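You operate a simulated robot arm through the tools that you are given. There is no shell and no other tool. Be economical: measure what you need, move in short steps, check, and stop when the job is done.

You are at the controls of a simulated two-armed robot. One attempt, no reset.

Task
Put the blue puck marked "42" from the top of the white table on top of the white case there and the blue puck that says "35" on top of the grey box. Take the steel roller on the top of the white table and put it away on the top of the small table. Put the yellow hand pad on the top of the white table away on the top of the small table. Fetch the grey door handle and set it on the belt 1. Take the cardboard box from the top of the white table and leave it on top of the brown medium carton there. Take the orange wiping block and leave it on the white ledge. Do these in any order.

It is judged by the outcome, as a careful person would: the job done as asked, and still so three seconds after it is handed in. It fails if anything else is knocked over, pushed out of place, dropped, spilled or broken.

Robot
Two 7-joint arms with two-finger grippers on one trunk, on a base that drives. Base frame: it is fixed to the floor where the robot stands at the start and does not move with it; the origin is under the middle of the robot, x ahead of it, y to its left, z up. Units: mm, degrees, N and s.
The left shoulder is at the start at [60, 123, 970], the right one opposite. With the tool pointing down near the work surface each hand reaches from about 360 to 800 mm from the robot's upright axis, wherever it stands, measured 20 degrees to its own side. Places, roughly: belt 1 (159x22 cm) [1580, -1760, 1000]; blue puck [750, -250, 750]; cardboard box [750, -1250, 750]; grey box (11x13x10 cm) [600, -200, 900]; grey door handle (3x12x6 cm) [900, -1100, 900]; medium carton [750, -750, 1000]; orange wiping block (8x6x5 cm) [1100, -1300, 900]; steel roller (4x4x14 cm) [800, 200, 900]; top of the small table [800, -3900, 800]; white case [750, 0, 1000]; white ledge (22x78 cm) [4280, 920, 1360]; yellow hand pad (7x10x6 cm) [800, -500, 900]. Payload 1.47 kg a hand.
The TCP of each hand is the grasp point between the finger pads, 16 mm short of the fingertips. In the tool frame z runs along the fingers and y along their closing line. Largest opening 87 mm; the body of the gripper starts 55 mm behind the TCP.
Orientation is told as [roll, pitch, yaw] about the base's x, y, z axes, in that order, counted from this pose: with the fingers straight down and closing along the base's y, the tool's x points along the base's -x, its y along +y and its z along -z.

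Tools
- The arms move only by the tool drive_tool. It takes "left_rows", "right_rows" or both (then of equal length, played together; a hand with none holds still); each is a list that holds one entry, the list of rows, each a list of 7 numbers: the turn, a rotation vector about the base's x, y, z in rad, then the shift along the base's x, y, z in mm, then the gripper command, from -1 (shut) to 1 (fully open), values between in proportion. In form: [[[wx, wy, wz, dx, dy, dz, grip], ...]]. A call has 1 to 12 rows; each row is the pose to reach, as a shift and turn from the pose commanded when the call began. A row lasts 0.2 s, in which the tool goes at most 50 mm and 8.6 degrees; a call with a longer step from one row to the next is refused whole, and so is a gripper value outside its range. Where a pose cannot be reached the arm comes as near as it can. A force on the tool above 40 N (or 10 N above the force at the start of the call, whichever is more), or a blocked arm, ends the call early, and 0.2 s more pass. Each finger travels about 153 mm/s and halts on what it meets, pressing with about 22 N; the grip force reading is that of the motor and also rises with nothing between the fingers. The clock runs only during rows and for 0.2 s after the last one: add rows that repeat a pose to give the fingers time. It gives the time, the measured TCP pose, the force on the tool (base axes), the opening and the grip force at its end, in the units of the frame above (readings bear some noise), with the torque about the TCP (base axes, N m) and any sound that the robot's microphone picked up.
- Cameras (640 x 400 px; columns grow to the right, rows downward): "scene" is now at [88.5, -23.8, 1533.7]; the picture's right is [-0.28, -0.96, 0.00], its down [-0.66, 0.19, -0.73] and it looks along [0.70, -0.21, -0.69] (base axes); focal length 273 px, centre (320, 200). "left" rides on the left gripper at [73, -12, -90] in its tool frame; the picture's right is [0.16, 0.99, 0.00], its down [-0.72, 0.12, -0.68] and it looks along [-0.67, 0.11, 0.73] (tool axes); focal length 247 px, centre (320, 200). "right" rides on the right gripper at [73, 12, -89] in its tool frame; the picture's right is [-0.16, 0.99, 0.00], its down [-0.72, -0.12, -0.68] and it looks along [-0.67, -0.11, 0.73] (tool axes); focal length 247 px, centre (320, 200). There is no depth. A picture from a camera that has moved, and an enlarged one, comes with that camera's place and axes in the base frame and with its lens.
- camera(camera): a new picture of that camera. The clock stands still meanwhile.
- slide_trunk(by): slides the trunk up (or, below 0, down) by that many mm; the arms and the scene camera ride with it, the base frame stays. It gives what a move gives, with no picture.
- steer(legs): drives the robot by 1 to 6 legs, each [ahead, left, turn to the left] in mm, mm and degrees, along the robot's own axes; the way and the turn of a leg run together, so that a leg with both is an arc; at most 1500 mm and 180 degrees a leg. The arms and the cameras ride along, it lands a little off, and it stops where it bumps. It gives what a move gives.
- turn_head(pan, tilt): turns the head with the scene camera to pan (to the left, within 120 degrees either way) and tilt (down, from -29 to 69), counted from straight ahead of the robot. It gives what a move gives.
- inspect(camera, box): a new picture of the part [left, top, right, bottom] of that camera's present view, enlarged. The clock stands still meanwhile.
- hand_in(): hands the job in; it is judged then, once.

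Go step by step. Nothing tells you exact positions but the pictures and the camera data: compare them with the known pose of the tool, close in by small moves and look again before you grip or let go. The budget is 207 turns and 202 pictures, counting those below and the enlarged ones. Unless the task says otherwise, let go and move clear before handing in, and close with one line.

The tools are called after "Request:" as name(argument=value, ...) on one line, values as JSON. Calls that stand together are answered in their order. drive_tool: Moves the arms, as the interface text tells. Its arguments: {"type":"object","properties":{"left_rows":{"type":"array","items":{"type":"array","items":{"type":"array","items":{"type":"number"}}}},"right_rows":{"type":"array","items":{"type":"array","items":{"type":"array","items":{"type":"number"}}}}},"required":[]} The other tools are called the same way: slide_trunk (by) slides the trunk up or down; steer (legs) drives the base; turn_head (pan, tilt) turns the head that bears the scene camera; camera (camera) takes a picture; inspect (camera, box) takes an enlarged picture of a part of a camera's view; hand_in () hands the job in.

At the start:

```text
time_s: 0.0
left_eef_pos: [496.0, 70.5, 1153.5]
left_tcp_rot: [-0.1, 0.0, 0.0]
left_wrist_force: [0.5, 0.6, 0.2]
left_ft_torque: [-0.01, 0.0, -0.01]
left_gripper_width: 87.1
left_finger_force: 0.0
right_eef_pos: [363.8, -291.9, 1177.9]
right_tcp_rot: [-0.1, -0.2, -0.1]
right_wrist_force: [0.0, -0.2, 0.3]
right_ft_torque: [-0.01, -0.01, 0.01]
right_gripper_width: 86.8
right_finger_force: 0.1
trunk travel left (down, up): [-125.0, 105.0]
robot x, y, heading: [-0.5, 0.9, -0.1]
head pan, tilt: [-16.4, 43.3]
```

scene: 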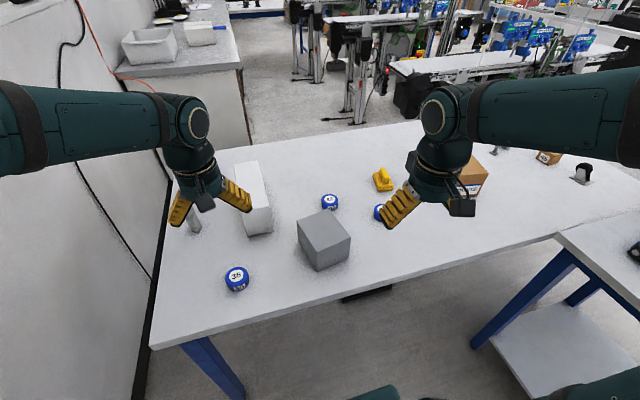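
right: 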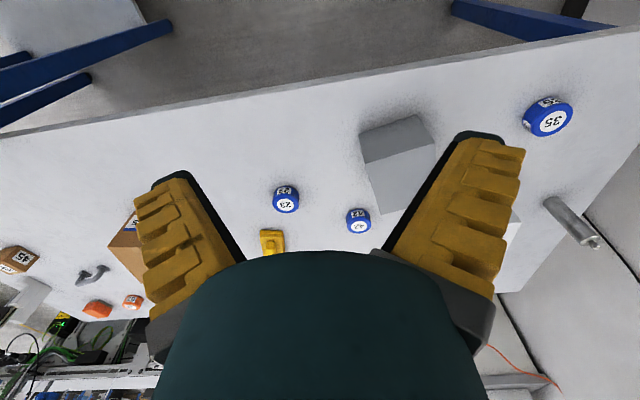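
left: 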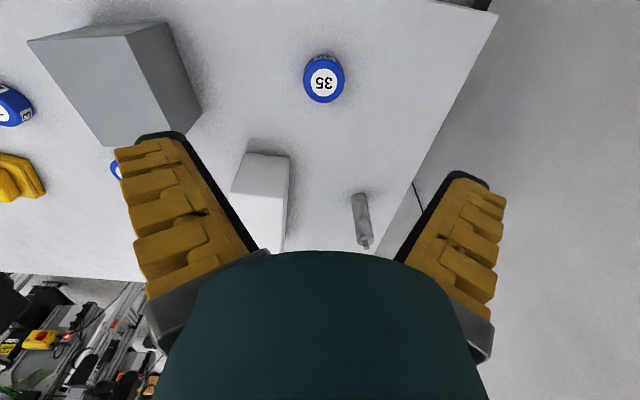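

I see the white table with pucks 35, 42 and 23, the grey box, white case, roller, yellow pad and, further right, cartons. I'll look closer before I plan.

Request:
inspect(camera="scene", box=[140, 120, 400, 300])

Request:
inspect(camera="scene", box=[360, 100, 640, 280])

Request:
inspect(camera="right", box=[0, 60, 640, 400])

```text
2.22 times, centred on (270, 210) of scene
camera zoom: at [88.5, -23.8, 1533.7], right [-0.28, -0.96, 0.0], down [-0.66, 0.19, -0.73], along [0.7, -0.21, -0.69], focal length 607 px, centre (431, 178)
```

zoom: 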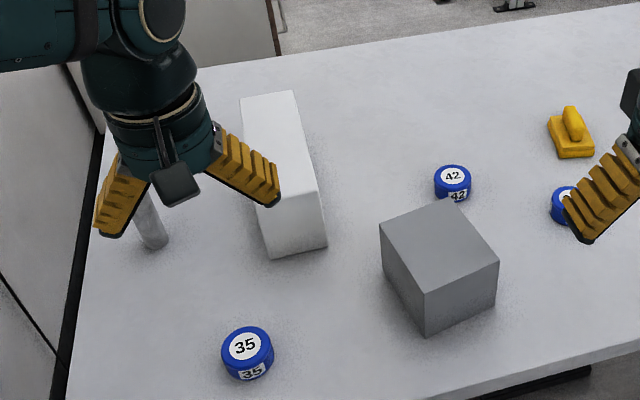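

```text
2.22 times, centred on (500, 190) of scene
camera zoom: at [88.5, -23.8, 1533.7], right [-0.28, -0.96, 0.0], down [-0.66, 0.19, -0.73], along [0.7, -0.21, -0.69], focal length 607 px, centre (-80, 222)
```

zoom: 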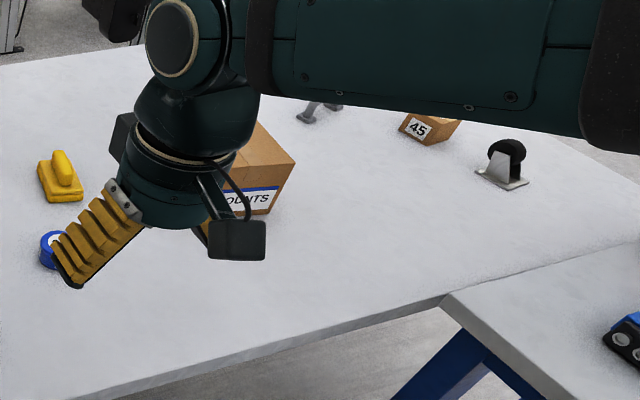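

```text
1.00 times, centred on (320, 230) of right (not enlarged: the box is as wide or as high as the picture)
camera zoom: at [290.3, -278.9, 1266.4], right [0.16, 0.99, 0.0], down [0.72, -0.12, 0.68], along [0.67, -0.11, -0.73], focal length 247 px, centre (320, 170)
```

zoom: 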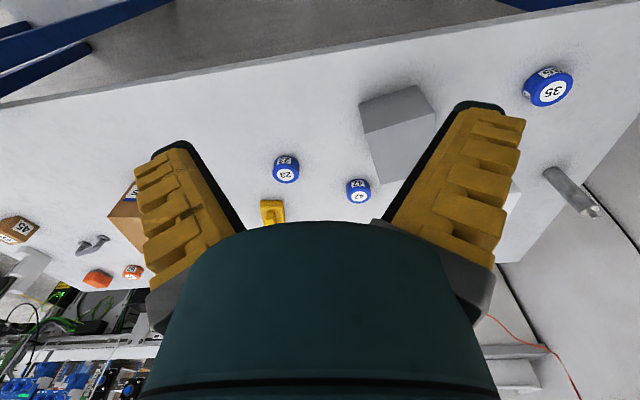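

The table top lies at about z 800, with its front edge near x 438. I'll turn the head to survey the surroundings.

Request:
turn_head(pan=-55, tilt=30)

Request:
camera(camera="scene")

Request:
turn_head(pan=-100, tilt=25)

Request:
camera(camera="scene")

Request:
turn_head(pan=0, tilt=10)

Request:
camera(camera="scene")

```text
time_s: 1.1
left_eef_pos: [497.1, 68.9, 1153.6]
left_tcp_rot: [0.0, 0.0, 0.0]
left_wrist_force: [-0.7, -0.9, 0.2]
left_ft_torque: [0.02, 0.01, 0.03]
left_gripper_width: 87.0
left_finger_force: 0.0
right_eef_pos: [363.1, -290.0, 1177.2]
right_tcp_rot: [-0.2, -0.1, -0.2]
right_wrist_force: [0.6, 0.4, -0.9]
right_ft_torque: [0.01, 0.01, 0.01]
right_gripper_width: 86.9
right_finger_force: 0.1
trunk travel left (down, up): [-125.0, 105.0]
robot x, y, heading: [-2.8, 0.6, 0.1]
head pan, tilt: [-55.0, 30.0]
```

```text
195 pictures are left
camera scene: at [61.1, -74.6, 1553.9], right [-0.82, -0.57, 0.0], down [-0.29, 0.41, -0.87], along [0.5, -0.71, -0.5], focal length 273 px, centre (320, 200)
```

scene: 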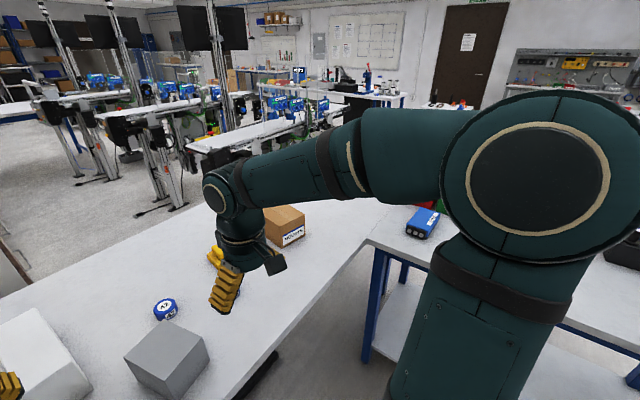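

```text
time_s: 2.2
left_eef_pos: [497.6, 70.0, 1154.2]
left_tcp_rot: [0.0, 0.0, 0.1]
left_wrist_force: [0.2, 0.2, 0.7]
left_ft_torque: [-0.02, -0.01, 0.02]
left_gripper_width: 87.1
left_finger_force: 0.0
right_eef_pos: [363.9, -290.1, 1177.5]
right_tcp_rot: [-0.1, -0.1, -0.1]
right_wrist_force: [-0.1, -0.9, 0.1]
right_ft_torque: [0.02, 0.03, -0.02]
right_gripper_width: 86.9
right_finger_force: 0.0
trunk travel left (down, up): [-125.0, 105.0]
robot x, y, heading: [0.4, 1.2, 0.2]
head pan, tilt: [-100.0, 25.0]
```

```text
194 pictures are left
camera scene: at [-6.7, -91.2, 1561.8], right [-0.98, 0.17, 0.0], down [0.07, 0.42, -0.91], along [-0.16, -0.89, -0.42], focal length 273 px, centre (320, 200)
```

scene: 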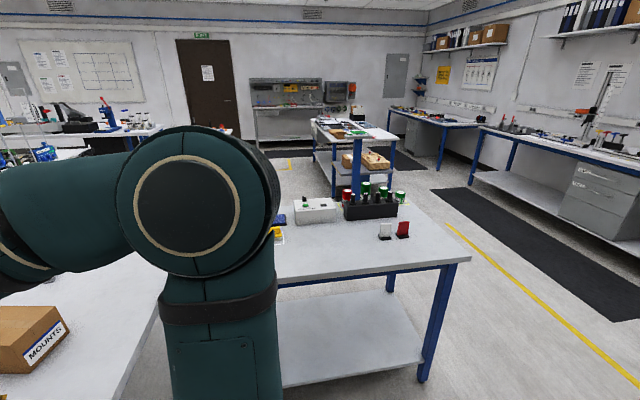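

```text
time_s: 3.9
left_eef_pos: [496.6, 70.1, 1154.2]
left_tcp_rot: [0.0, 0.0, -0.1]
left_wrist_force: [0.7, -0.1, 0.0]
left_ft_torque: [0.03, 0.01, -0.03]
left_gripper_width: 87.1
left_finger_force: 0.0
right_eef_pos: [363.6, -290.6, 1177.4]
right_tcp_rot: [-0.1, -0.1, 0.0]
right_wrist_force: [0.1, 0.1, 0.6]
right_ft_torque: [0.0, -0.02, 0.0]
right_gripper_width: 86.9
right_finger_force: 0.0
trunk travel left (down, up): [-125.0, 105.0]
robot x, y, heading: [-1.0, -2.4, 0.0]
head pan, tilt: [0.0, 10.0]
```

```text
193 pictures are left
camera scene: at [102.2, -0.5, 1586.2], right [0.0, -1.0, 0.0], down [-0.17, 0.0, -0.98], along [0.98, 0.0, -0.17], focal length 273 px, centre (320, 200)
```

scene: 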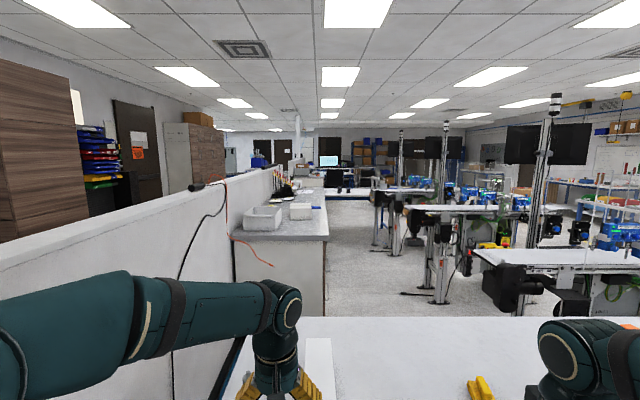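

I'll zoom in on the ledge and belt regions.

Request:
inspect(camera="scene", box=[190, 130, 390, 255])

Request:
inspect(camera="scene", box=[360, 140, 640, 315])

Request:
turn_head(pan=-75, tilt=8)

Request:
inspect(camera="scene", box=[0, 0, 640, 399])

```text
3.20 times, centred on (290, 192) of scene
camera zoom: at [102.2, -0.5, 1586.2], right [0.0, -1.0, 0.0], down [-0.17, 0.0, -0.98], along [0.98, 0.0, -0.17], focal length 874 px, centre (416, 224)
```

zoom: 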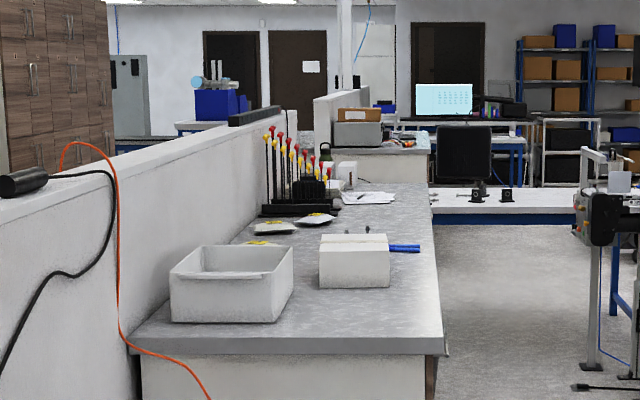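

```text
2.29 times, centred on (500, 228) of scene
camera zoom: at [102.2, -0.5, 1586.2], right [0.0, -1.0, 0.0], down [-0.17, 0.0, -0.98], along [0.98, 0.0, -0.17], focal length 624 px, centre (-91, 137)
```

zoom: 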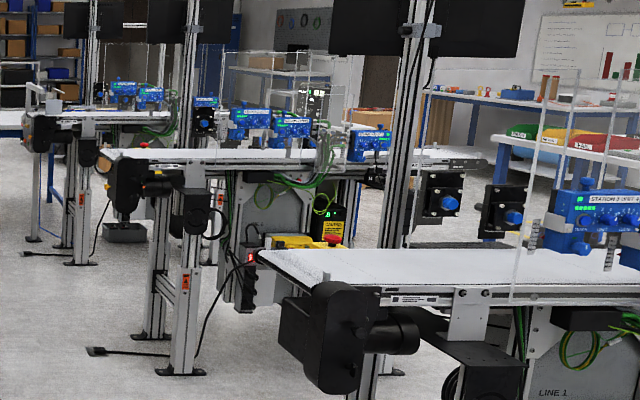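

```text
time_s: 5.4
left_eef_pos: [497.6, 70.0, 1153.7]
left_tcp_rot: [-0.1, 0.0, 0.1]
left_wrist_force: [-0.5, -0.4, 0.0]
left_ft_torque: [0.01, -0.01, -0.02]
left_gripper_width: 86.9
left_finger_force: 0.0
right_eef_pos: [364.5, -289.4, 1176.8]
right_tcp_rot: [-0.2, -0.2, -0.1]
right_wrist_force: [0.5, 0.0, 0.5]
right_ft_torque: [-0.01, 0.03, 0.04]
right_gripper_width: 86.9
right_finger_force: 0.0
trunk travel left (down, up): [-125.0, 105.0]
robot x, y, heading: [-1.9, 4.0, -0.2]
head pan, tilt: [-75.0, 8.0]
```

```text
1.00 times, centred on (320, 200) of scene (not enlarged: the box is as wide or as high as the picture)
camera zoom: at [33.2, -89.9, 1589.5], right [-0.97, -0.26, 0.0], down [-0.04, 0.13, -0.99], along [0.26, -0.96, -0.14], focal length 273 px, centre (320, 200)
```

zoom: 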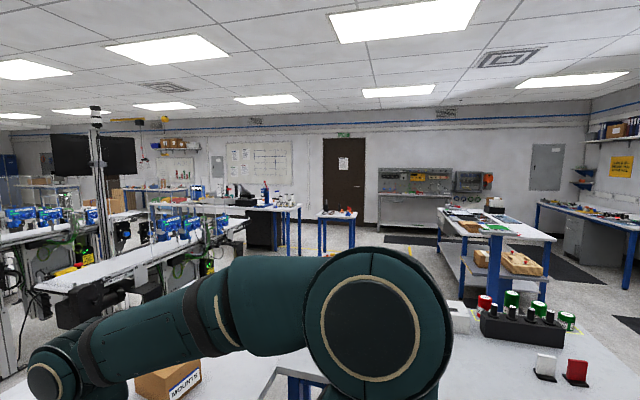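

The small table, belt and ledge are located. Next I'll look straight down to see how much room the base has against the table.

Request:
turn_head(pan=0, tilt=69)

Request:
camera(camera="scene")

Request:
turn_head(pan=-60, tilt=69)

Request:
camera(camera="scene")

```text
time_s: 6.9
left_eef_pos: [496.7, 70.5, 1153.8]
left_tcp_rot: [-0.1, 0.0, 0.1]
left_wrist_force: [0.6, 1.5, 0.5]
left_ft_torque: [0.0, 0.03, -0.01]
left_gripper_width: 87.0
left_finger_force: 0.2
right_eef_pos: [363.6, -290.4, 1176.5]
right_tcp_rot: [-0.2, 0.0, -0.1]
right_wrist_force: [0.2, -1.0, 0.3]
right_ft_torque: [0.0, -0.01, -0.01]
right_gripper_width: 87.2
right_finger_force: 0.1
trunk travel left (down, up): [-125.0, 105.0]
robot x, y, heading: [0.4, 0.1, -0.1]
head pan, tilt: [0.0, 68.8]
```

```text
189 pictures are left
camera scene: at [65.1, -0.5, 1502.4], right [0.0, -1.0, 0.0], down [-0.93, 0.0, -0.36], along [0.36, 0.0, -0.93], focal length 273 px, centre (320, 200)
```

scene: 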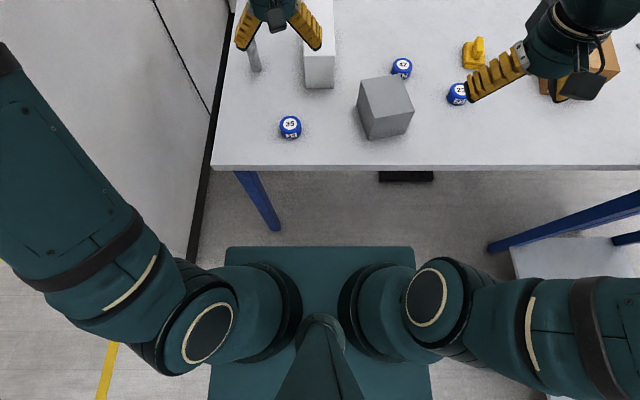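

```text
time_s: 8.2
left_eef_pos: [497.7, 70.6, 1152.8]
left_tcp_rot: [0.1, 0.1, 0.0]
left_wrist_force: [0.0, 0.4, -0.2]
left_ft_torque: [0.02, 0.01, 0.02]
left_gripper_width: 87.0
left_finger_force: 0.1
right_eef_pos: [364.1, -290.5, 1177.1]
right_tcp_rot: [-0.1, -0.1, -0.1]
right_wrist_force: [-0.4, 0.0, -0.1]
right_ft_torque: [0.02, 0.0, -0.02]
right_gripper_width: 86.8
right_finger_force: 0.2
trunk travel left (down, up): [-125.0, 105.0]
robot x, y, heading: [2.0, 1.4, 0.0]
head pan, tilt: [-60.0, 68.8]
```

```text
188 pictures are left
camera scene: at [37.2, -48.9, 1502.4], right [-0.87, -0.5, 0.0], down [-0.47, 0.81, -0.36], along [0.18, -0.31, -0.93], focal length 273 px, centre (320, 200)
```

scene: 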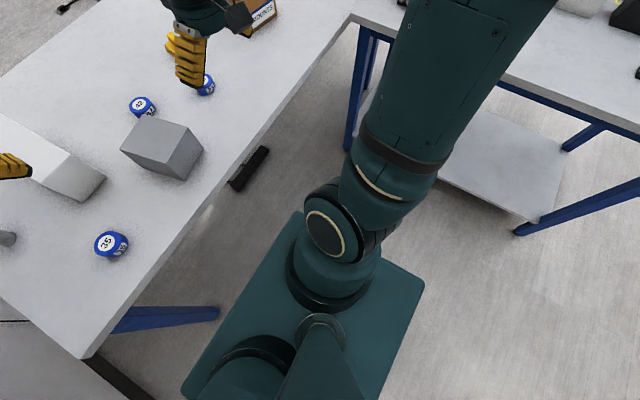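

Puck 35 is near (543, 82) with its top at about 840, and the grey box top is centred near (606, -188, 900). I'll lower the left hand over puck 35 and look again.

Request:
drive_tool(left_rows=[[[0, 0, 0, 11, 3, -37, 1], [0, 0, 0, 23, 6, -75, 1], [0, 0, 0, 34, 9, -113, 1], [0, 0, 0, 46, 12, -150, 1], [0, 0, 0, 46, 12, -150, 1]]])

Request:
camera(camera="left")

Request:
camera(camera="right")

```text
time_s: 9.4
left_eef_pos: [544.5, 83.0, 1005.7]
left_tcp_rot: [0.1, 0.0, -0.1]
left_wrist_force: [0.1, 0.0, 0.0]
left_ft_torque: [-0.01, 0.02, -0.03]
left_gripper_width: 87.1
left_finger_force: 0.1
right_eef_pos: [363.3, -290.1, 1177.4]
right_tcp_rot: [-0.1, 0.0, 0.0]
right_wrist_force: [0.6, 0.3, 0.1]
right_ft_torque: [-0.02, 0.0, 0.02]
right_gripper_width: 86.9
right_finger_force: 0.1
trunk travel left (down, up): [-125.0, 105.0]
robot x, y, heading: [-0.6, 4.2, 0.0]
head pan, tilt: [-60.0, 68.8]
```

```text
187 pictures are left
camera left: at [472.0, 70.7, 1095.2], right [-0.16, 0.99, 0.0], down [0.72, 0.12, 0.68], along [0.67, 0.11, -0.73], focal length 247 px, centre (320, 200)
```

left: 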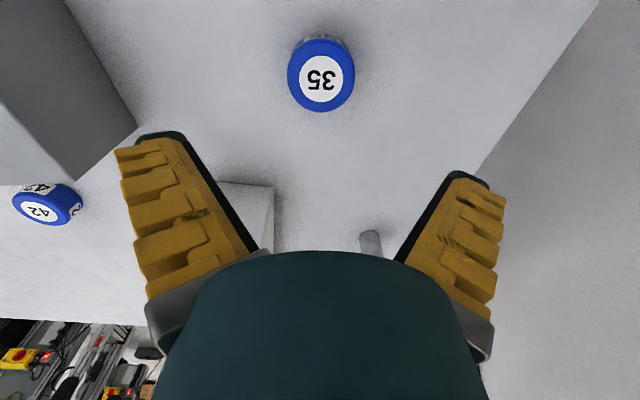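

```text
186 pictures are left
camera right: at [289.8, -278.8, 1266.6], right [0.16, 0.99, 0.0], down [0.72, -0.12, 0.68], along [0.67, -0.11, -0.73], focal length 247 px, centre (320, 200)
```

right: 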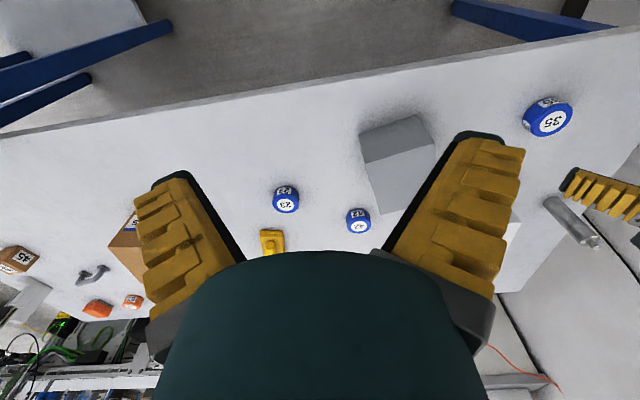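

The puck centre is at about (549, 84) and it is 64 mm wide. I'll descend to grip height and close.

Request:
drive_tool(left_rows=[[[0, 0, 0, 4, 1, -40, 1], [0, 0, 0, 5, 1, -85, 1], [0, 0, 0, 5, 1, -130, 1], [0, 0, 0, 5, 1, -160, 1], [0, 0, 0, 5, 1, -182, 1], [0, 0, 0, 5, 1, -182, 1]]])

Request:
camera(camera="left")

```text
time_s: 10.5
left_eef_pos: [545.5, 81.4, 840.8]
left_tcp_rot: [-0.1, -0.2, 0.0]
left_wrist_force: [-10.3, 2.3, 30.0]
left_ft_torque: [-0.19, 0.06, -0.14]
left_gripper_width: 76.5
left_finger_force: 29.6
right_eef_pos: [362.4, -289.0, 1178.9]
right_tcp_rot: [0.0, -0.2, 0.1]
right_wrist_force: [1.0, 0.0, -0.5]
right_ft_torque: [0.03, -0.01, 0.01]
right_gripper_width: 87.3
right_finger_force: 0.1
trunk travel left (down, up): [-125.0, 105.0]
robot x, y, heading: [-2.0, -1.3, -0.2]
head pan, tilt: [-60.0, 68.8]
stopped in row 5 (left hand): the force on the tool passed its limit at 72 N (the readings are from after the stop); the commanded pose is now the measured one
```

```text
185 pictures are left
camera left: at [473.6, 70.5, 929.7], right [-0.16, 0.99, 0.0], down [0.72, 0.12, 0.68], along [0.67, 0.11, -0.73], focal length 247 px, centre (320, 200)
```

left: 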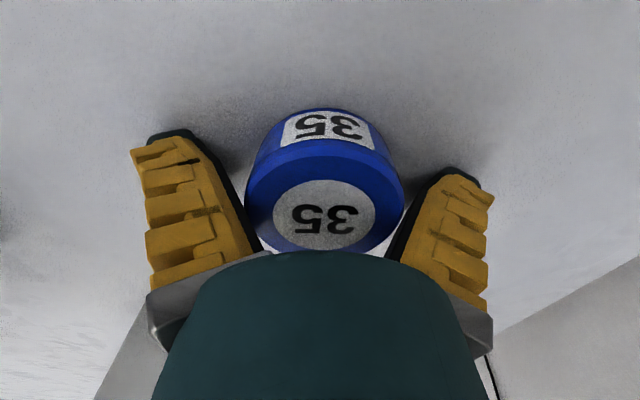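

The tips touched the table, so its top is nearer z 823 and the puck top is about 862. I'll rise a little and close.

Request:
drive_tool(left_rows=[[[0, 0, 0, 0, 1, 6, 1], [0, 0, 0, 0, 1, 6, 0.3], [0, 0, 0, 0, 1, 6, -0.3], [0, 0, 0, 0, 1, 6, -0.6], [0, 0, 0, 0, 1, 6, -0.6]]])

Request:
camera(camera="left")

```text
time_s: 11.9
left_eef_pos: [550.9, 83.4, 847.5]
left_tcp_rot: [0.0, -0.5, 0.1]
left_wrist_force: [-5.3, 2.1, 24.2]
left_ft_torque: [0.24, 0.23, 0.1]
left_gripper_width: 64.8
left_finger_force: 21.9
right_eef_pos: [362.4, -289.6, 1177.2]
right_tcp_rot: [-0.1, -0.1, 0.0]
right_wrist_force: [0.5, 0.4, 0.6]
right_ft_torque: [-0.03, -0.01, -0.02]
right_gripper_width: 87.0
right_finger_force: 0.1
trunk travel left (down, up): [-125.0, 105.0]
robot x, y, heading: [0.0, 0.5, -0.2]
head pan, tilt: [-60.0, 68.8]
stopped in row 5 (left hand): the force on the tool passed its limit at 44 N (the readings are from after the stop); the commanded pose is now the measured one
```

```text
184 pictures are left
camera left: at [475.9, 71.5, 936.1], right [-0.16, 0.99, 0.0], down [0.72, 0.12, 0.69], along [0.68, 0.11, -0.73], focal length 247 px, centre (320, 200)
```

left: 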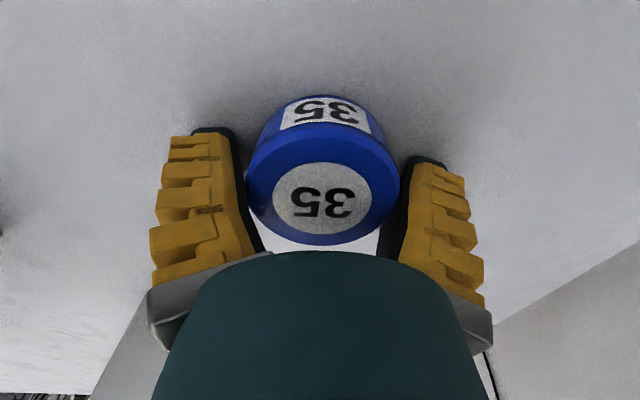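

The puck is gripped at 65 mm, with the tips extending as the fingers close. I'll lift it and check.

Request:
drive_tool(left_rows=[[[0, 0, 0, 0, 0, 5, -0.6], [0, 0, 0, 0, 0, 30, -0.6], [0, 0, 0, 0, 0, 70, -0.6], [0, 0, 0, 0, 0, 110, -0.6], [0, 0, 0, 0, 0, 150, -0.6], [0, 0, 0, 0, 0, 150, -0.6]]])

Request:
camera(camera="left")

```text
time_s: 13.3
left_eef_pos: [549.0, 82.1, 996.2]
left_tcp_rot: [-0.1, -0.2, 0.1]
left_wrist_force: [0.5, 0.6, -1.6]
left_ft_torque: [0.03, 0.0, -0.01]
left_gripper_width: 63.4
left_finger_force: 21.7
right_eef_pos: [363.9, -290.7, 1176.6]
right_tcp_rot: [-0.1, -0.1, -0.1]
right_wrist_force: [0.7, 0.0, -0.4]
right_ft_torque: [0.01, 0.02, 0.01]
right_gripper_width: 87.4
right_finger_force: 0.2
trunk travel left (down, up): [-125.0, 105.0]
robot x, y, heading: [-0.9, 1.5, -0.1]
head pan, tilt: [-60.0, 68.8]
```

```text
183 pictures are left
camera left: at [476.4, 70.6, 1085.3], right [-0.16, 0.99, 0.0], down [0.72, 0.12, 0.68], along [0.68, 0.11, -0.73], focal length 247 px, centre (320, 200)
```

left: 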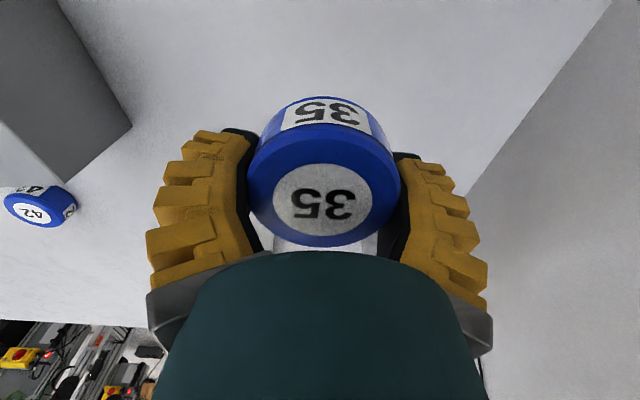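

The puck is held securely. I'll move it high over the grey box and look with the scene camera.

Request:
drive_tool(left_rows=[[[0, 0, 0, 6, -42, 15, -0.6], [0, 0, 0, 12, -84, 30, -0.6], [0, 0, 0, 18, -126, 40, -0.6], [0, 0, 0, 24, -170, 40, -0.6], [0, 0, 0, 31, -215, 40, -0.6], [0, 0, 0, 38, -263, 40, -0.6], [0, 0, 0, 38, -263, 40, -0.6]]])

Request:
turn_head(pan=-10, tilt=50)

Request:
camera(camera="scene")

Request:
camera(camera="left")

```text
time_s: 14.9
left_eef_pos: [587.9, -178.4, 1035.9]
left_tcp_rot: [-0.1, -0.3, 0.0]
left_wrist_force: [0.1, 1.3, -0.5]
left_ft_torque: [-0.01, 0.0, -0.02]
left_gripper_width: 63.2
left_finger_force: 21.6
right_eef_pos: [363.1, -288.9, 1176.9]
right_tcp_rot: [-0.1, -0.1, 0.0]
right_wrist_force: [0.3, 0.0, 0.8]
right_ft_torque: [-0.01, -0.03, 0.03]
right_gripper_width: 87.1
right_finger_force: 0.0
trunk travel left (down, up): [-125.0, 105.0]
robot x, y, heading: [-1.4, 2.2, 0.0]
head pan, tilt: [-60.0, 68.8]
```

```text
time_s: 16.0
left_eef_pos: [586.4, -179.2, 1034.5]
left_tcp_rot: [0.0, -0.4, 0.0]
left_wrist_force: [-0.6, 0.1, 0.0]
left_ft_torque: [0.02, -0.02, -0.01]
left_gripper_width: 63.0
left_finger_force: 21.6
right_eef_pos: [362.8, -288.8, 1178.1]
right_tcp_rot: [0.0, 0.0, 0.0]
right_wrist_force: [0.6, 0.4, -0.2]
right_ft_torque: [-0.01, -0.03, -0.02]
right_gripper_width: 86.8
right_finger_force: 0.1
trunk travel left (down, up): [-125.0, 105.0]
robot x, y, heading: [3.6, 2.3, 0.1]
head pan, tilt: [-10.0, 50.0]
```

```text
182 pictures are left
camera scene: at [85.2, -13.8, 1524.3], right [-0.17, -0.98, 0.0], down [-0.75, 0.13, -0.64], along [0.63, -0.11, -0.77], focal length 273 px, centre (320, 200)
```

scene: 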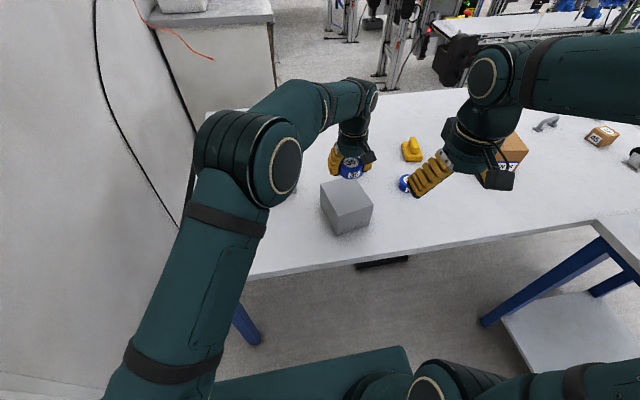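

```text
181 pictures are left
camera left: at [513.5, -191.4, 1125.0], right [-0.16, 0.99, 0.0], down [0.72, 0.12, 0.68], along [0.68, 0.11, -0.73], focal length 247 px, centre (320, 200)
```

left: 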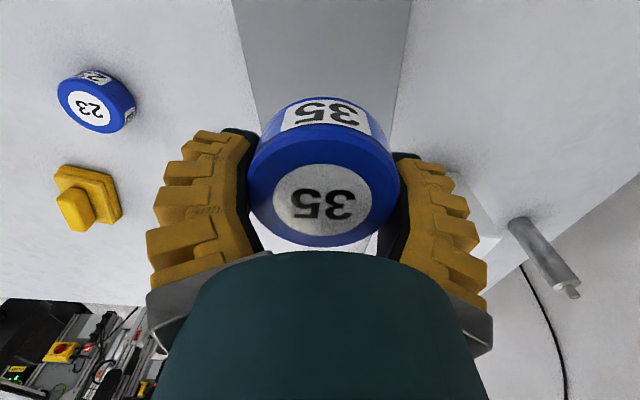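

I'll zoom in to fix the box's corners.

Request:
inspect(camera="scene", box=[290, 130, 410, 250])

```text
3.33 times, centred on (350, 190) of scene
camera zoom: at [85.2, -13.8, 1524.3], right [-0.17, -0.98, 0.0], down [-0.75, 0.13, -0.64], along [0.63, -0.11, -0.77], focal length 910 px, centre (220, 233)
```

zoom: 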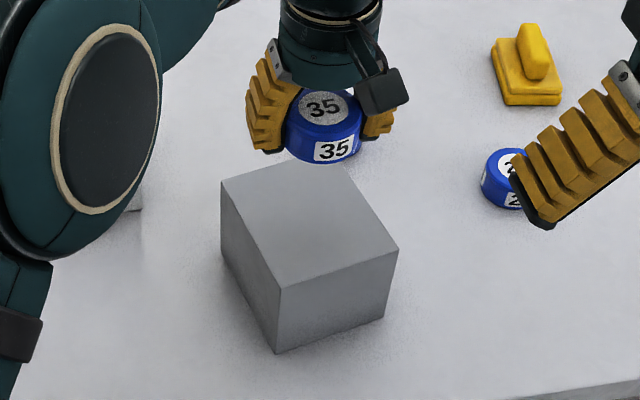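

The box top is centred at about (594, -181, 905–920), and the puck is already within a few mm of that. I'll lower it carefully.

Request:
drive_tool(left_rows=[[[0, 0, 0, 4, -1, -40, -0.6], [0, 0, 0, 5, -1, -70, -0.6], [0, 0, 0, 5, -1, -85, -0.6], [0, 0, 0, 5, -1, -85, -0.6]]])

Request:
inspect(camera="scene", box=[290, 130, 410, 250])

```text
time_s: 17.0
left_eef_pos: [592.7, -179.0, 949.7]
left_tcp_rot: [-0.1, -0.3, 0.0]
left_wrist_force: [-0.4, -0.8, -1.4]
left_ft_torque: [0.04, -0.01, 0.01]
left_gripper_width: 63.0
left_finger_force: 22.1
right_eef_pos: [363.8, -289.7, 1176.0]
right_tcp_rot: [0.0, -0.1, 0.0]
right_wrist_force: [-0.2, -0.4, -0.2]
right_ft_torque: [0.02, 0.04, 0.01]
right_gripper_width: 87.4
right_finger_force: 0.0
trunk travel left (down, up): [-125.0, 105.0]
robot x, y, heading: [-0.1, -0.8, 0.1]
head pan, tilt: [-10.0, 50.0]
```

```text
3.33 times, centred on (350, 190) of scene
camera zoom: at [85.1, -13.6, 1524.4], right [-0.17, -0.98, 0.0], down [-0.75, 0.13, -0.64], along [0.63, -0.11, -0.77], focal length 910 px, centre (220, 233)
```

zoom: 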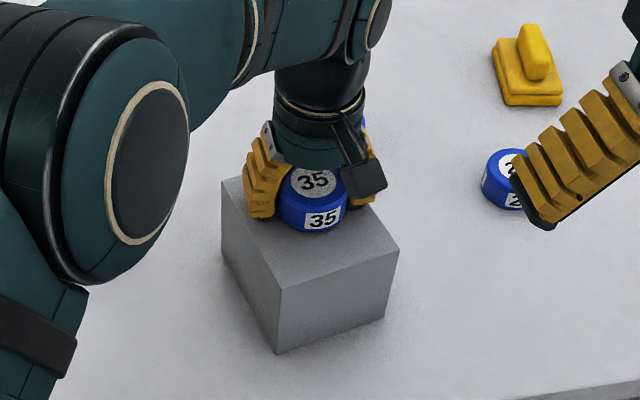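

It is nearly down, so I'll lower in small steps until there is contact.

Request:
drive_tool(left_rows=[[[0, 0, 0, 0, 0, -4, -0.6], [0, 0, 0, 0, 0, -8, -0.6], [0, 0, 0, 0, 0, -12, -0.6], [0, 0, 0, 0, 0, -12, -0.6]]])

```text
time_s: 17.8
left_eef_pos: [595.9, -181.3, 948.8]
left_tcp_rot: [-0.4, -1.0, 0.0]
left_wrist_force: [-6.7, 2.8, 18.5]
left_ft_torque: [0.8, 0.18, 0.18]
left_gripper_width: 62.9
left_finger_force: 22.3
right_eef_pos: [362.9, -289.3, 1178.2]
right_tcp_rot: [-0.1, -0.1, 0.0]
right_wrist_force: [0.7, 0.1, -0.4]
right_ft_torque: [0.01, -0.01, 0.0]
right_gripper_width: 87.0
right_finger_force: 0.2
trunk travel left (down, up): [-125.0, 105.0]
robot x, y, heading: [3.2, 1.0, 0.4]
head pan, tilt: [-10.0, 50.0]
stopped in row 3 (left hand): the force on the tool passed its limit at 45 N (the readings are from after the stop); the commanded pose is now the measured one
```

Contact was made at TCP z of about 948, so the box top is near 923. I'll release and rise.

Request:
drive_tool(left_rows=[[[0, 0, 0, 0, 0, 0, 0.4], [0, 0, 0, 0, 0, 0, 1], [0, 0, 0, 0, 0, 3, 1], [0, 0, 0, 0, 0, 30, 1], [0, 0, 0, 0, 0, 70, 1], [0, 0, 0, 0, 0, 110, 1], [0, 0, 0, 0, 0, 110, 1]]])

Request:
inspect(camera="scene", box=[290, 130, 410, 250])

```text
time_s: 19.4
left_eef_pos: [597.2, -180.5, 1055.6]
left_tcp_rot: [-0.3, -0.8, 0.0]
left_wrist_force: [0.4, 1.5, 0.9]
left_ft_torque: [0.03, 0.0, 0.0]
left_gripper_width: 87.0
left_finger_force: 0.1
right_eef_pos: [364.5, -289.1, 1177.3]
right_tcp_rot: [0.0, 0.0, 0.0]
right_wrist_force: [0.3, 0.3, 0.4]
right_ft_torque: [0.04, 0.0, -0.03]
right_gripper_width: 86.8
right_finger_force: 0.0
trunk travel left (down, up): [-125.0, 105.0]
robot x, y, heading: [2.6, 1.7, 0.1]
head pan, tilt: [-10.0, 50.0]
```

```text
3.33 times, centred on (350, 190) of scene
camera zoom: at [85.6, -13.8, 1524.3], right [-0.17, -0.98, 0.0], down [-0.75, 0.13, -0.64], along [0.63, -0.11, -0.77], focal length 910 px, centre (220, 233)
```

zoom: 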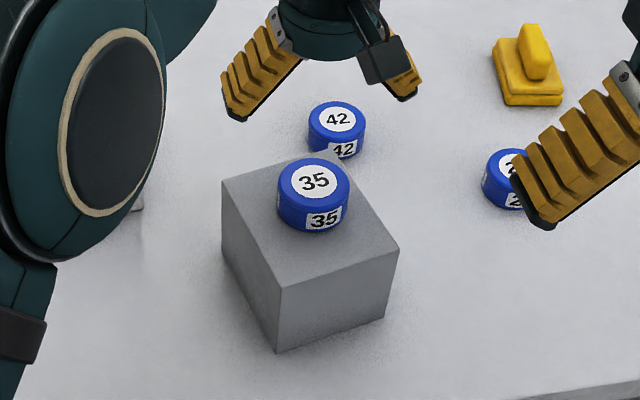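

Puck 35 sits well on the grey box. Puck 42, near (761, -259), is a bit far, so I'll drive the base forward and slightly right.

Request:
steer(legs=[[100, -80, 0]])

Request:
camera(camera="scene")

Request:
camera(camera="left")

```text
time_s: 20.8
left_eef_pos: [697.4, -257.9, 1054.5]
left_tcp_rot: [-0.2, -0.8, 0.0]
left_wrist_force: [-0.1, -0.3, -0.7]
left_ft_torque: [0.01, 0.01, -0.01]
left_gripper_width: 87.0
left_finger_force: 0.0
right_eef_pos: [465.6, -368.3, 1176.6]
right_tcp_rot: [0.0, -0.1, 0.0]
right_wrist_force: [-1.0, -0.3, -0.5]
right_ft_torque: [0.02, 0.0, -0.02]
right_gripper_width: 87.0
right_finger_force: 0.1
trunk travel left (down, up): [-125.0, 105.0]
robot x, y, heading: [101.0, -77.8, -0.0]
head pan, tilt: [-10.0, 50.0]
```

```text
177 pictures are left
camera scene: at [187.0, -93.2, 1524.3], right [-0.17, -0.99, 0.0], down [-0.76, 0.13, -0.64], along [0.63, -0.11, -0.77], focal length 273 px, centre (320, 200)
```

scene: 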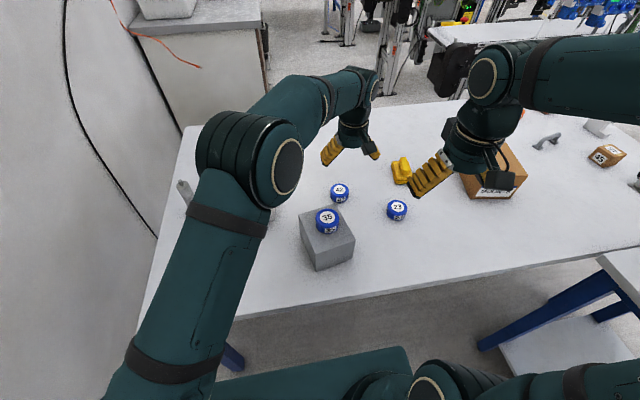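

```text
176 pictures are left
camera left: at [623.8, -270.6, 1143.4], right [-0.16, 0.99, -0.01], down [0.71, 0.12, 0.69], along [0.68, 0.1, -0.72], focal length 247 px, centre (320, 200)
```

left: 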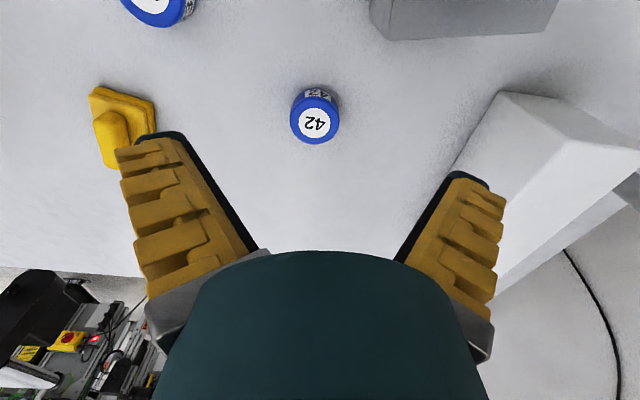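

Puck 42 is at (761, -258). I'll lower the left hand over it.

Request:
drive_tool(left_rows=[[[0, 0, 0, 40, 0, -20, 1], [0, 0, 0, 63, 0, -50, 1], [0, 0, 0, 63, 0, -95, 1], [0, 0, 0, 63, 0, -140, 1], [0, 0, 0, 63, 0, -180, 1], [0, 0, 0, 63, 0, -202, 1], [0, 0, 0, 63, 0, -202, 1]]])

Request:
camera(camera="left")

```text
time_s: 22.4
left_eef_pos: [758.1, -256.5, 854.1]
left_tcp_rot: [-0.4, -0.9, -0.1]
left_wrist_force: [0.1, 0.3, 1.3]
left_ft_torque: [0.01, 0.0, -0.03]
left_gripper_width: 87.0
left_finger_force: 0.1
right_eef_pos: [465.6, -367.7, 1176.7]
right_tcp_rot: [0.0, -0.2, 0.0]
right_wrist_force: [-0.1, 0.3, 0.1]
right_ft_torque: [0.0, 0.02, 0.03]
right_gripper_width: 87.1
right_finger_force: 0.0
trunk travel left (down, up): [-125.0, 105.0]
robot x, y, heading: [99.5, -77.1, 0.4]
head pan, tilt: [-10.0, 50.0]
```

```text
175 pictures are left
camera left: at [684.8, -267.5, 942.8], right [-0.16, 0.99, -0.01], down [0.71, 0.12, 0.69], along [0.68, 0.1, -0.72], focal length 247 px, centre (320, 200)
```

left: 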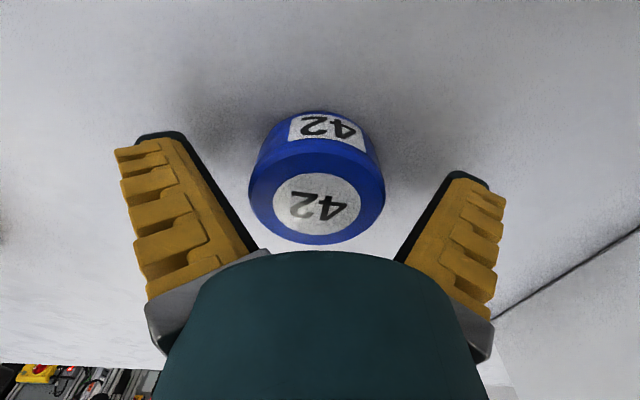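

The puck is centred between the fingers, so I'll close and lift.

Request:
drive_tool(left_rows=[[[0, 0, 0, 0, 0, 0, 0.3], [0, 0, 0, 0, 0, 0, -0.4], [0, 0, 0, 0, 0, 0, -0.6], [0, 0, 0, 0, 0, 0, -0.6], [0, 0, 0, 0, 0, 40, -0.6], [0, 0, 0, 0, 0, 85, -0.6], [0, 0, 0, 0, 0, 130, -0.6], [0, 0, 0, 0, 0, 170, -0.6], [0, 0, 0, 0, 0, 170, -0.6]]])

Request:
camera(camera="left")

```text
time_s: 24.4
left_eef_pos: [760.3, -259.6, 1024.4]
left_tcp_rot: [-0.4, -0.8, 0.0]
left_wrist_force: [-0.1, 0.2, -0.9]
left_ft_torque: [0.0, 0.0, 0.01]
left_gripper_width: 57.6
left_finger_force: 22.4
right_eef_pos: [465.4, -367.7, 1176.4]
right_tcp_rot: [0.0, -0.1, 0.0]
right_wrist_force: [-0.2, 1.0, 0.4]
right_ft_torque: [-0.03, 0.01, 0.05]
right_gripper_width: 86.9
right_finger_force: 0.0
trunk travel left (down, up): [-125.0, 105.0]
robot x, y, heading: [102.9, -81.1, -0.0]
head pan, tilt: [-10.0, 50.0]
```

```text
174 pictures are left
camera left: at [685.8, -271.1, 1112.6], right [-0.16, 0.99, -0.01], down [0.71, 0.12, 0.69], along [0.68, 0.1, -0.72], focal length 247 px, centre (320, 200)
```

left: 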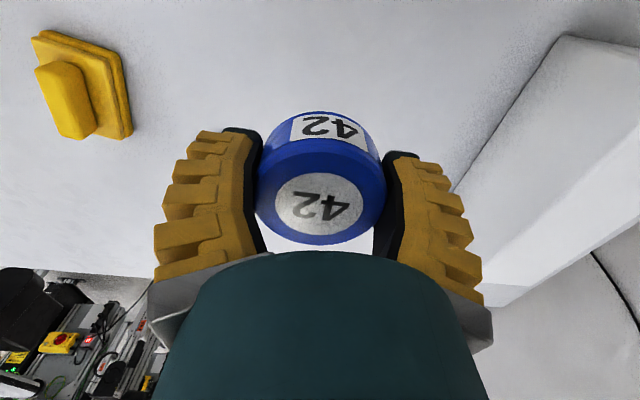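

I have puck 42. Now I'll carry it over the white case.

Request:
drive_tool(left_rows=[[[0, 0, 0, 4, 44, 20, -0.6], [0, 0, 0, 8, 90, 20, -0.6], [0, 0, 0, 12, 135, 20, -0.6], [0, 0, 0, 16, 180, 20, -0.6], [0, 0, 0, 20, 225, 20, -0.6], [0, 0, 0, 25, 262, 20, -0.6], [0, 0, 0, 25, 262, 20, -0.6]]])

Request:
turn_head(pan=5, tilt=45)

Request:
camera(camera="scene")

Request:
camera(camera="left")

```text
time_s: 26.0
left_eef_pos: [787.0, 6.7, 1043.6]
left_tcp_rot: [-0.3, -0.8, 0.0]
left_wrist_force: [-1.8, 0.1, -0.7]
left_ft_torque: [0.04, 0.0, 0.02]
left_gripper_width: 58.2
left_finger_force: 21.9
right_eef_pos: [465.4, -367.9, 1176.2]
right_tcp_rot: [0.0, -0.1, 0.1]
right_wrist_force: [0.3, -0.8, 0.3]
right_ft_torque: [0.01, -0.01, -0.01]
right_gripper_width: 86.8
right_finger_force: 0.0
trunk travel left (down, up): [-125.0, 105.0]
robot x, y, heading: [101.5, -76.0, 0.0]
head pan, tilt: [-10.0, 50.0]
```

```text
time_s: 26.7
left_eef_pos: [787.3, 7.3, 1043.7]
left_tcp_rot: [-0.2, -0.8, 0.1]
left_wrist_force: [-0.1, -1.0, -0.9]
left_ft_torque: [0.01, 0.01, -0.03]
left_gripper_width: 58.1
left_finger_force: 22.0
right_eef_pos: [463.9, -367.6, 1176.7]
right_tcp_rot: [-0.1, -0.1, 0.0]
right_wrist_force: [0.3, -0.1, 0.1]
right_ft_torque: [0.01, -0.01, 0.0]
right_gripper_width: 87.3
right_finger_force: 0.0
trunk travel left (down, up): [-125.0, 105.0]
robot x, y, heading: [101.6, -79.8, 0.2]
head pan, tilt: [5.0, 45.0]
```

```text
173 pictures are left
camera scene: at [191.2, -72.0, 1531.2], right [0.09, -1.0, 0.0], down [-0.7, -0.06, -0.71], along [0.7, 0.06, -0.71], focal length 273 px, centre (320, 200)
```

scene: 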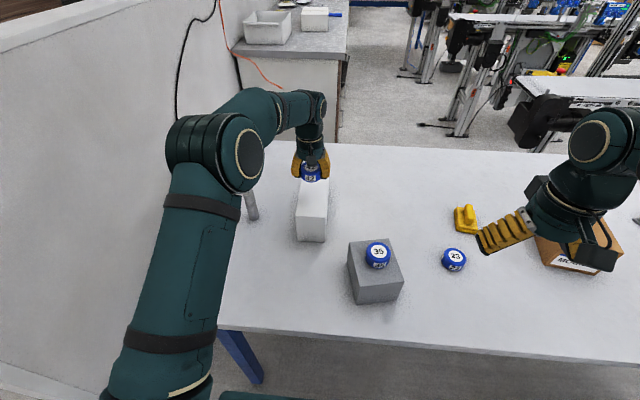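

```text
172 pictures are left
camera left: at [713.7, -5.5, 1132.0], right [-0.16, 0.99, -0.01], down [0.71, 0.12, 0.69], along [0.68, 0.1, -0.72], focal length 247 px, centre (320, 200)
```

left: 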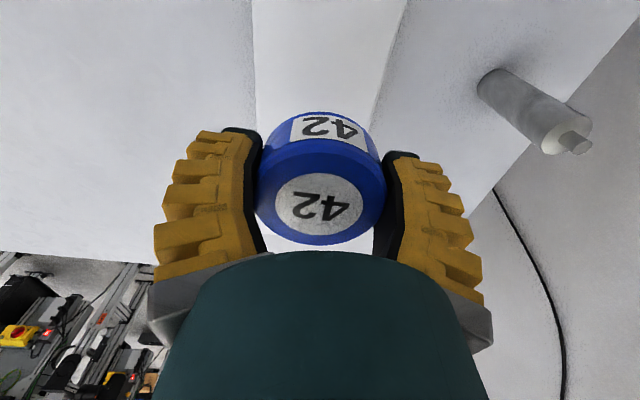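

I'll zoom in on the case and roller to check alignment.

Request:
inspect(camera="scene", box=[220, 120, 400, 260])

```text
2.86 times, centred on (310, 190) of scene
camera zoom: at [191.2, -72.0, 1531.2], right [0.09, -1.0, 0.0], down [-0.7, -0.06, -0.71], along [0.7, 0.06, -0.71], focal length 780 px, centre (349, 229)
```

zoom: 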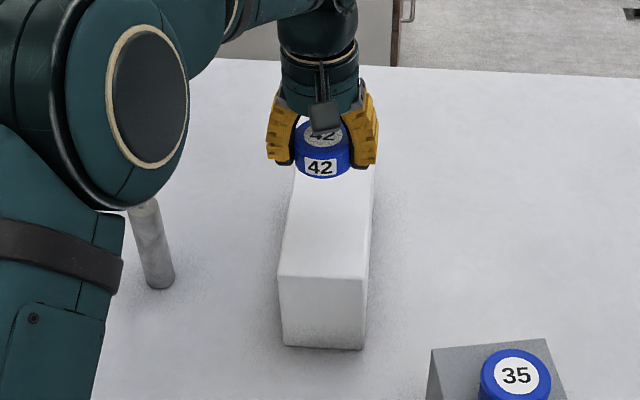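

The case top is at z of about 943, spanning y from -44 to 45. I'll shift 6 mm right and lower.

Request:
drive_tool(left_rows=[[[0, 0, 0, 0, -6, -30, -0.6], [0, 0, 0, 0, -6, -58, -0.6], [0, 0, 0, 0, -6, -62, -0.6], [0, 0, 0, 0, -6, -65, -0.6], [0, 0, 0, 0, -6, -68, -0.6], [0, 0, 0, 0, -6, -71, -0.6], [0, 0, 0, 0, -6, -74, -0.6], [0, 0, 0, 0, -6, -76, -0.6]]])

Request:
inspect(camera="scene", box=[220, 120, 400, 260])

```text
time_s: 28.5
left_eef_pos: [785.5, -2.4, 970.1]
left_tcp_rot: [-0.4, -1.2, 0.2]
left_wrist_force: [8.1, 2.9, 23.2]
left_ft_torque: [0.29, -0.03, -0.07]
left_gripper_width: 60.4
left_finger_force: 22.0
right_eef_pos: [464.9, -368.0, 1177.1]
right_tcp_rot: [-0.1, -0.1, 0.0]
right_wrist_force: [0.8, 1.0, -0.4]
right_ft_torque: [0.02, -0.03, 0.03]
right_gripper_width: 87.1
right_finger_force: 0.0
trunk travel left (down, up): [-125.0, 105.0]
robot x, y, heading: [102.6, -74.9, 0.2]
head pan, tilt: [5.0, 45.0]
```

```text
2.86 times, centred on (310, 190) of scene
camera zoom: at [190.0, -71.8, 1531.5], right [0.09, -1.0, 0.0], down [-0.7, -0.06, -0.71], along [0.7, 0.06, -0.71], focal length 780 px, centre (349, 229)
```

zoom: 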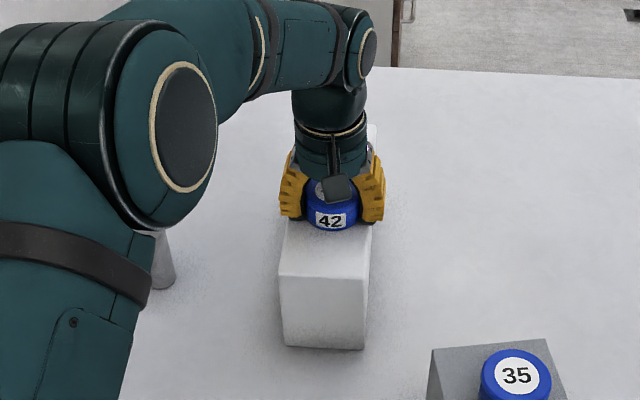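

There is contact at 23 N. I'll ease up slightly, open and rise.

Request:
drive_tool(left_rows=[[[0, 0, 0, 0, 0, 2, -0.6], [0, 0, 0, 0, 0, 2, 0.2], [0, 0, 0, 0, 0, 2, 0.8], [0, 0, 0, 0, 0, 2, 1], [0, 0, 0, 0, 0, 30, 1], [0, 0, 0, 0, 0, 70, 1], [0, 0, 0, 0, 0, 110, 1], [0, 0, 0, -40, 0, 150, 1], [0, 0, 0, -80, 0, 180, 1], [0, 0, 0, -80, 0, 180, 1]]])

Request:
inspect(camera="scene", box=[220, 120, 400, 260])

Request:
camera(camera="left")

```text
refused: row 8 steps farther than a row can; nothing moved
```

```text
2.86 times, centred on (310, 190) of scene
camera zoom: at [190.0, -71.8, 1531.5], right [0.09, -1.0, 0.0], down [-0.7, -0.06, -0.71], along [0.7, 0.06, -0.71], focal length 780 px, centre (349, 229)
```

zoom: 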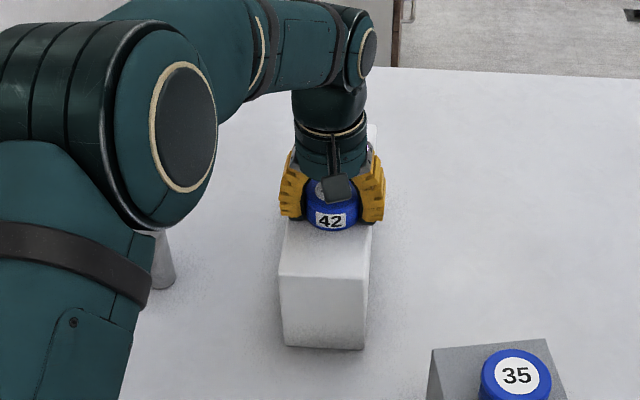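

```text
168 pictures are left
camera left: at [711.4, -13.8, 1057.3], right [-0.16, 0.99, -0.01], down [0.71, 0.12, 0.69], along [0.69, 0.1, -0.72], focal length 247 px, centre (320, 200)
```

left: 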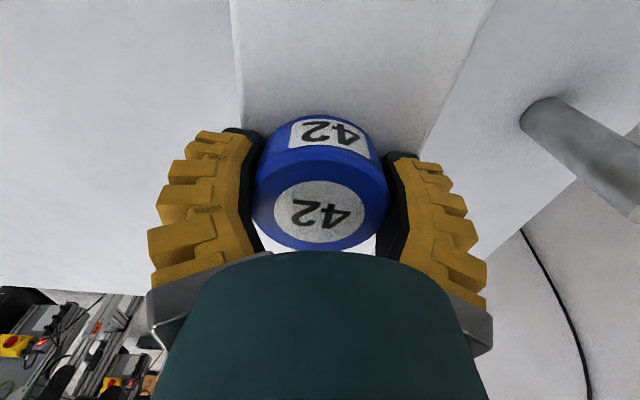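

One row was too long and the call was refused; I'll repeat it with shorter steps.

Request:
drive_tool(left_rows=[[[0, 0, 0, 0, 0, 2, -0.6], [0, 0, 0, 0, 0, 2, 0.2], [0, 0, 0, 0, 0, 2, 0.8], [0, 0, 0, 0, 0, 2, 1], [0, 0, 0, 0, 0, 30, 1], [0, 0, 0, 0, 0, 70, 1], [0, 0, 0, 0, 0, 110, 1], [0, 0, 0, -20, 0, 150, 1], [0, 0, 0, -60, 0, 170, 1], [0, 0, 0, -80, 0, 180, 1], [0, 0, 0, -80, 0, 180, 1]]])

Request:
inspect(camera="scene", box=[220, 120, 400, 260])

Request:
camera(camera="left")

```text
time_s: 30.9
left_eef_pos: [706.0, -0.6, 1144.9]
left_tcp_rot: [-0.4, -0.8, 0.0]
left_wrist_force: [0.1, 0.4, 0.1]
left_ft_torque: [0.0, -0.03, 0.04]
left_gripper_width: 86.9
left_finger_force: 0.0
right_eef_pos: [465.0, -367.8, 1177.2]
right_tcp_rot: [-0.1, -0.1, 0.0]
right_wrist_force: [-0.2, -0.6, 0.5]
right_ft_torque: [0.02, 0.01, -0.03]
right_gripper_width: 86.7
right_finger_force: 0.0
trunk travel left (down, up): [-125.0, 105.0]
robot x, y, heading: [102.7, -80.1, 0.1]
head pan, tilt: [5.0, 45.0]
```

```text
2.86 times, centred on (310, 190) of scene
camera zoom: at [191.3, -71.8, 1531.2], right [0.09, -1.0, 0.0], down [-0.7, -0.06, -0.71], along [0.7, 0.06, -0.71], focal length 780 px, centre (349, 229)
```

zoom: 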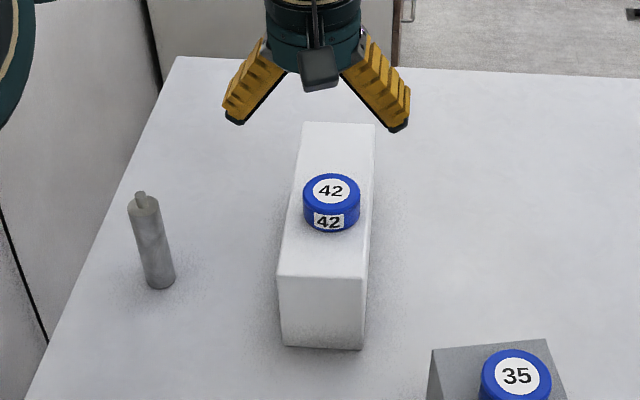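

```text
166 pictures are left
camera left: at [631.4, -12.0, 1233.4], right [-0.16, 0.99, -0.01], down [0.71, 0.12, 0.69], along [0.68, 0.1, -0.72], focal length 247 px, centre (320, 200)
```

left: 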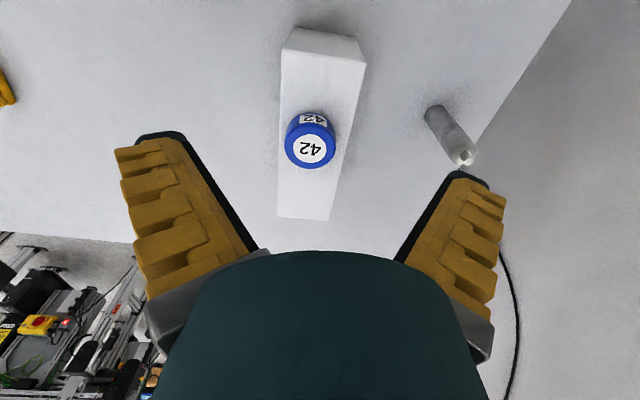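

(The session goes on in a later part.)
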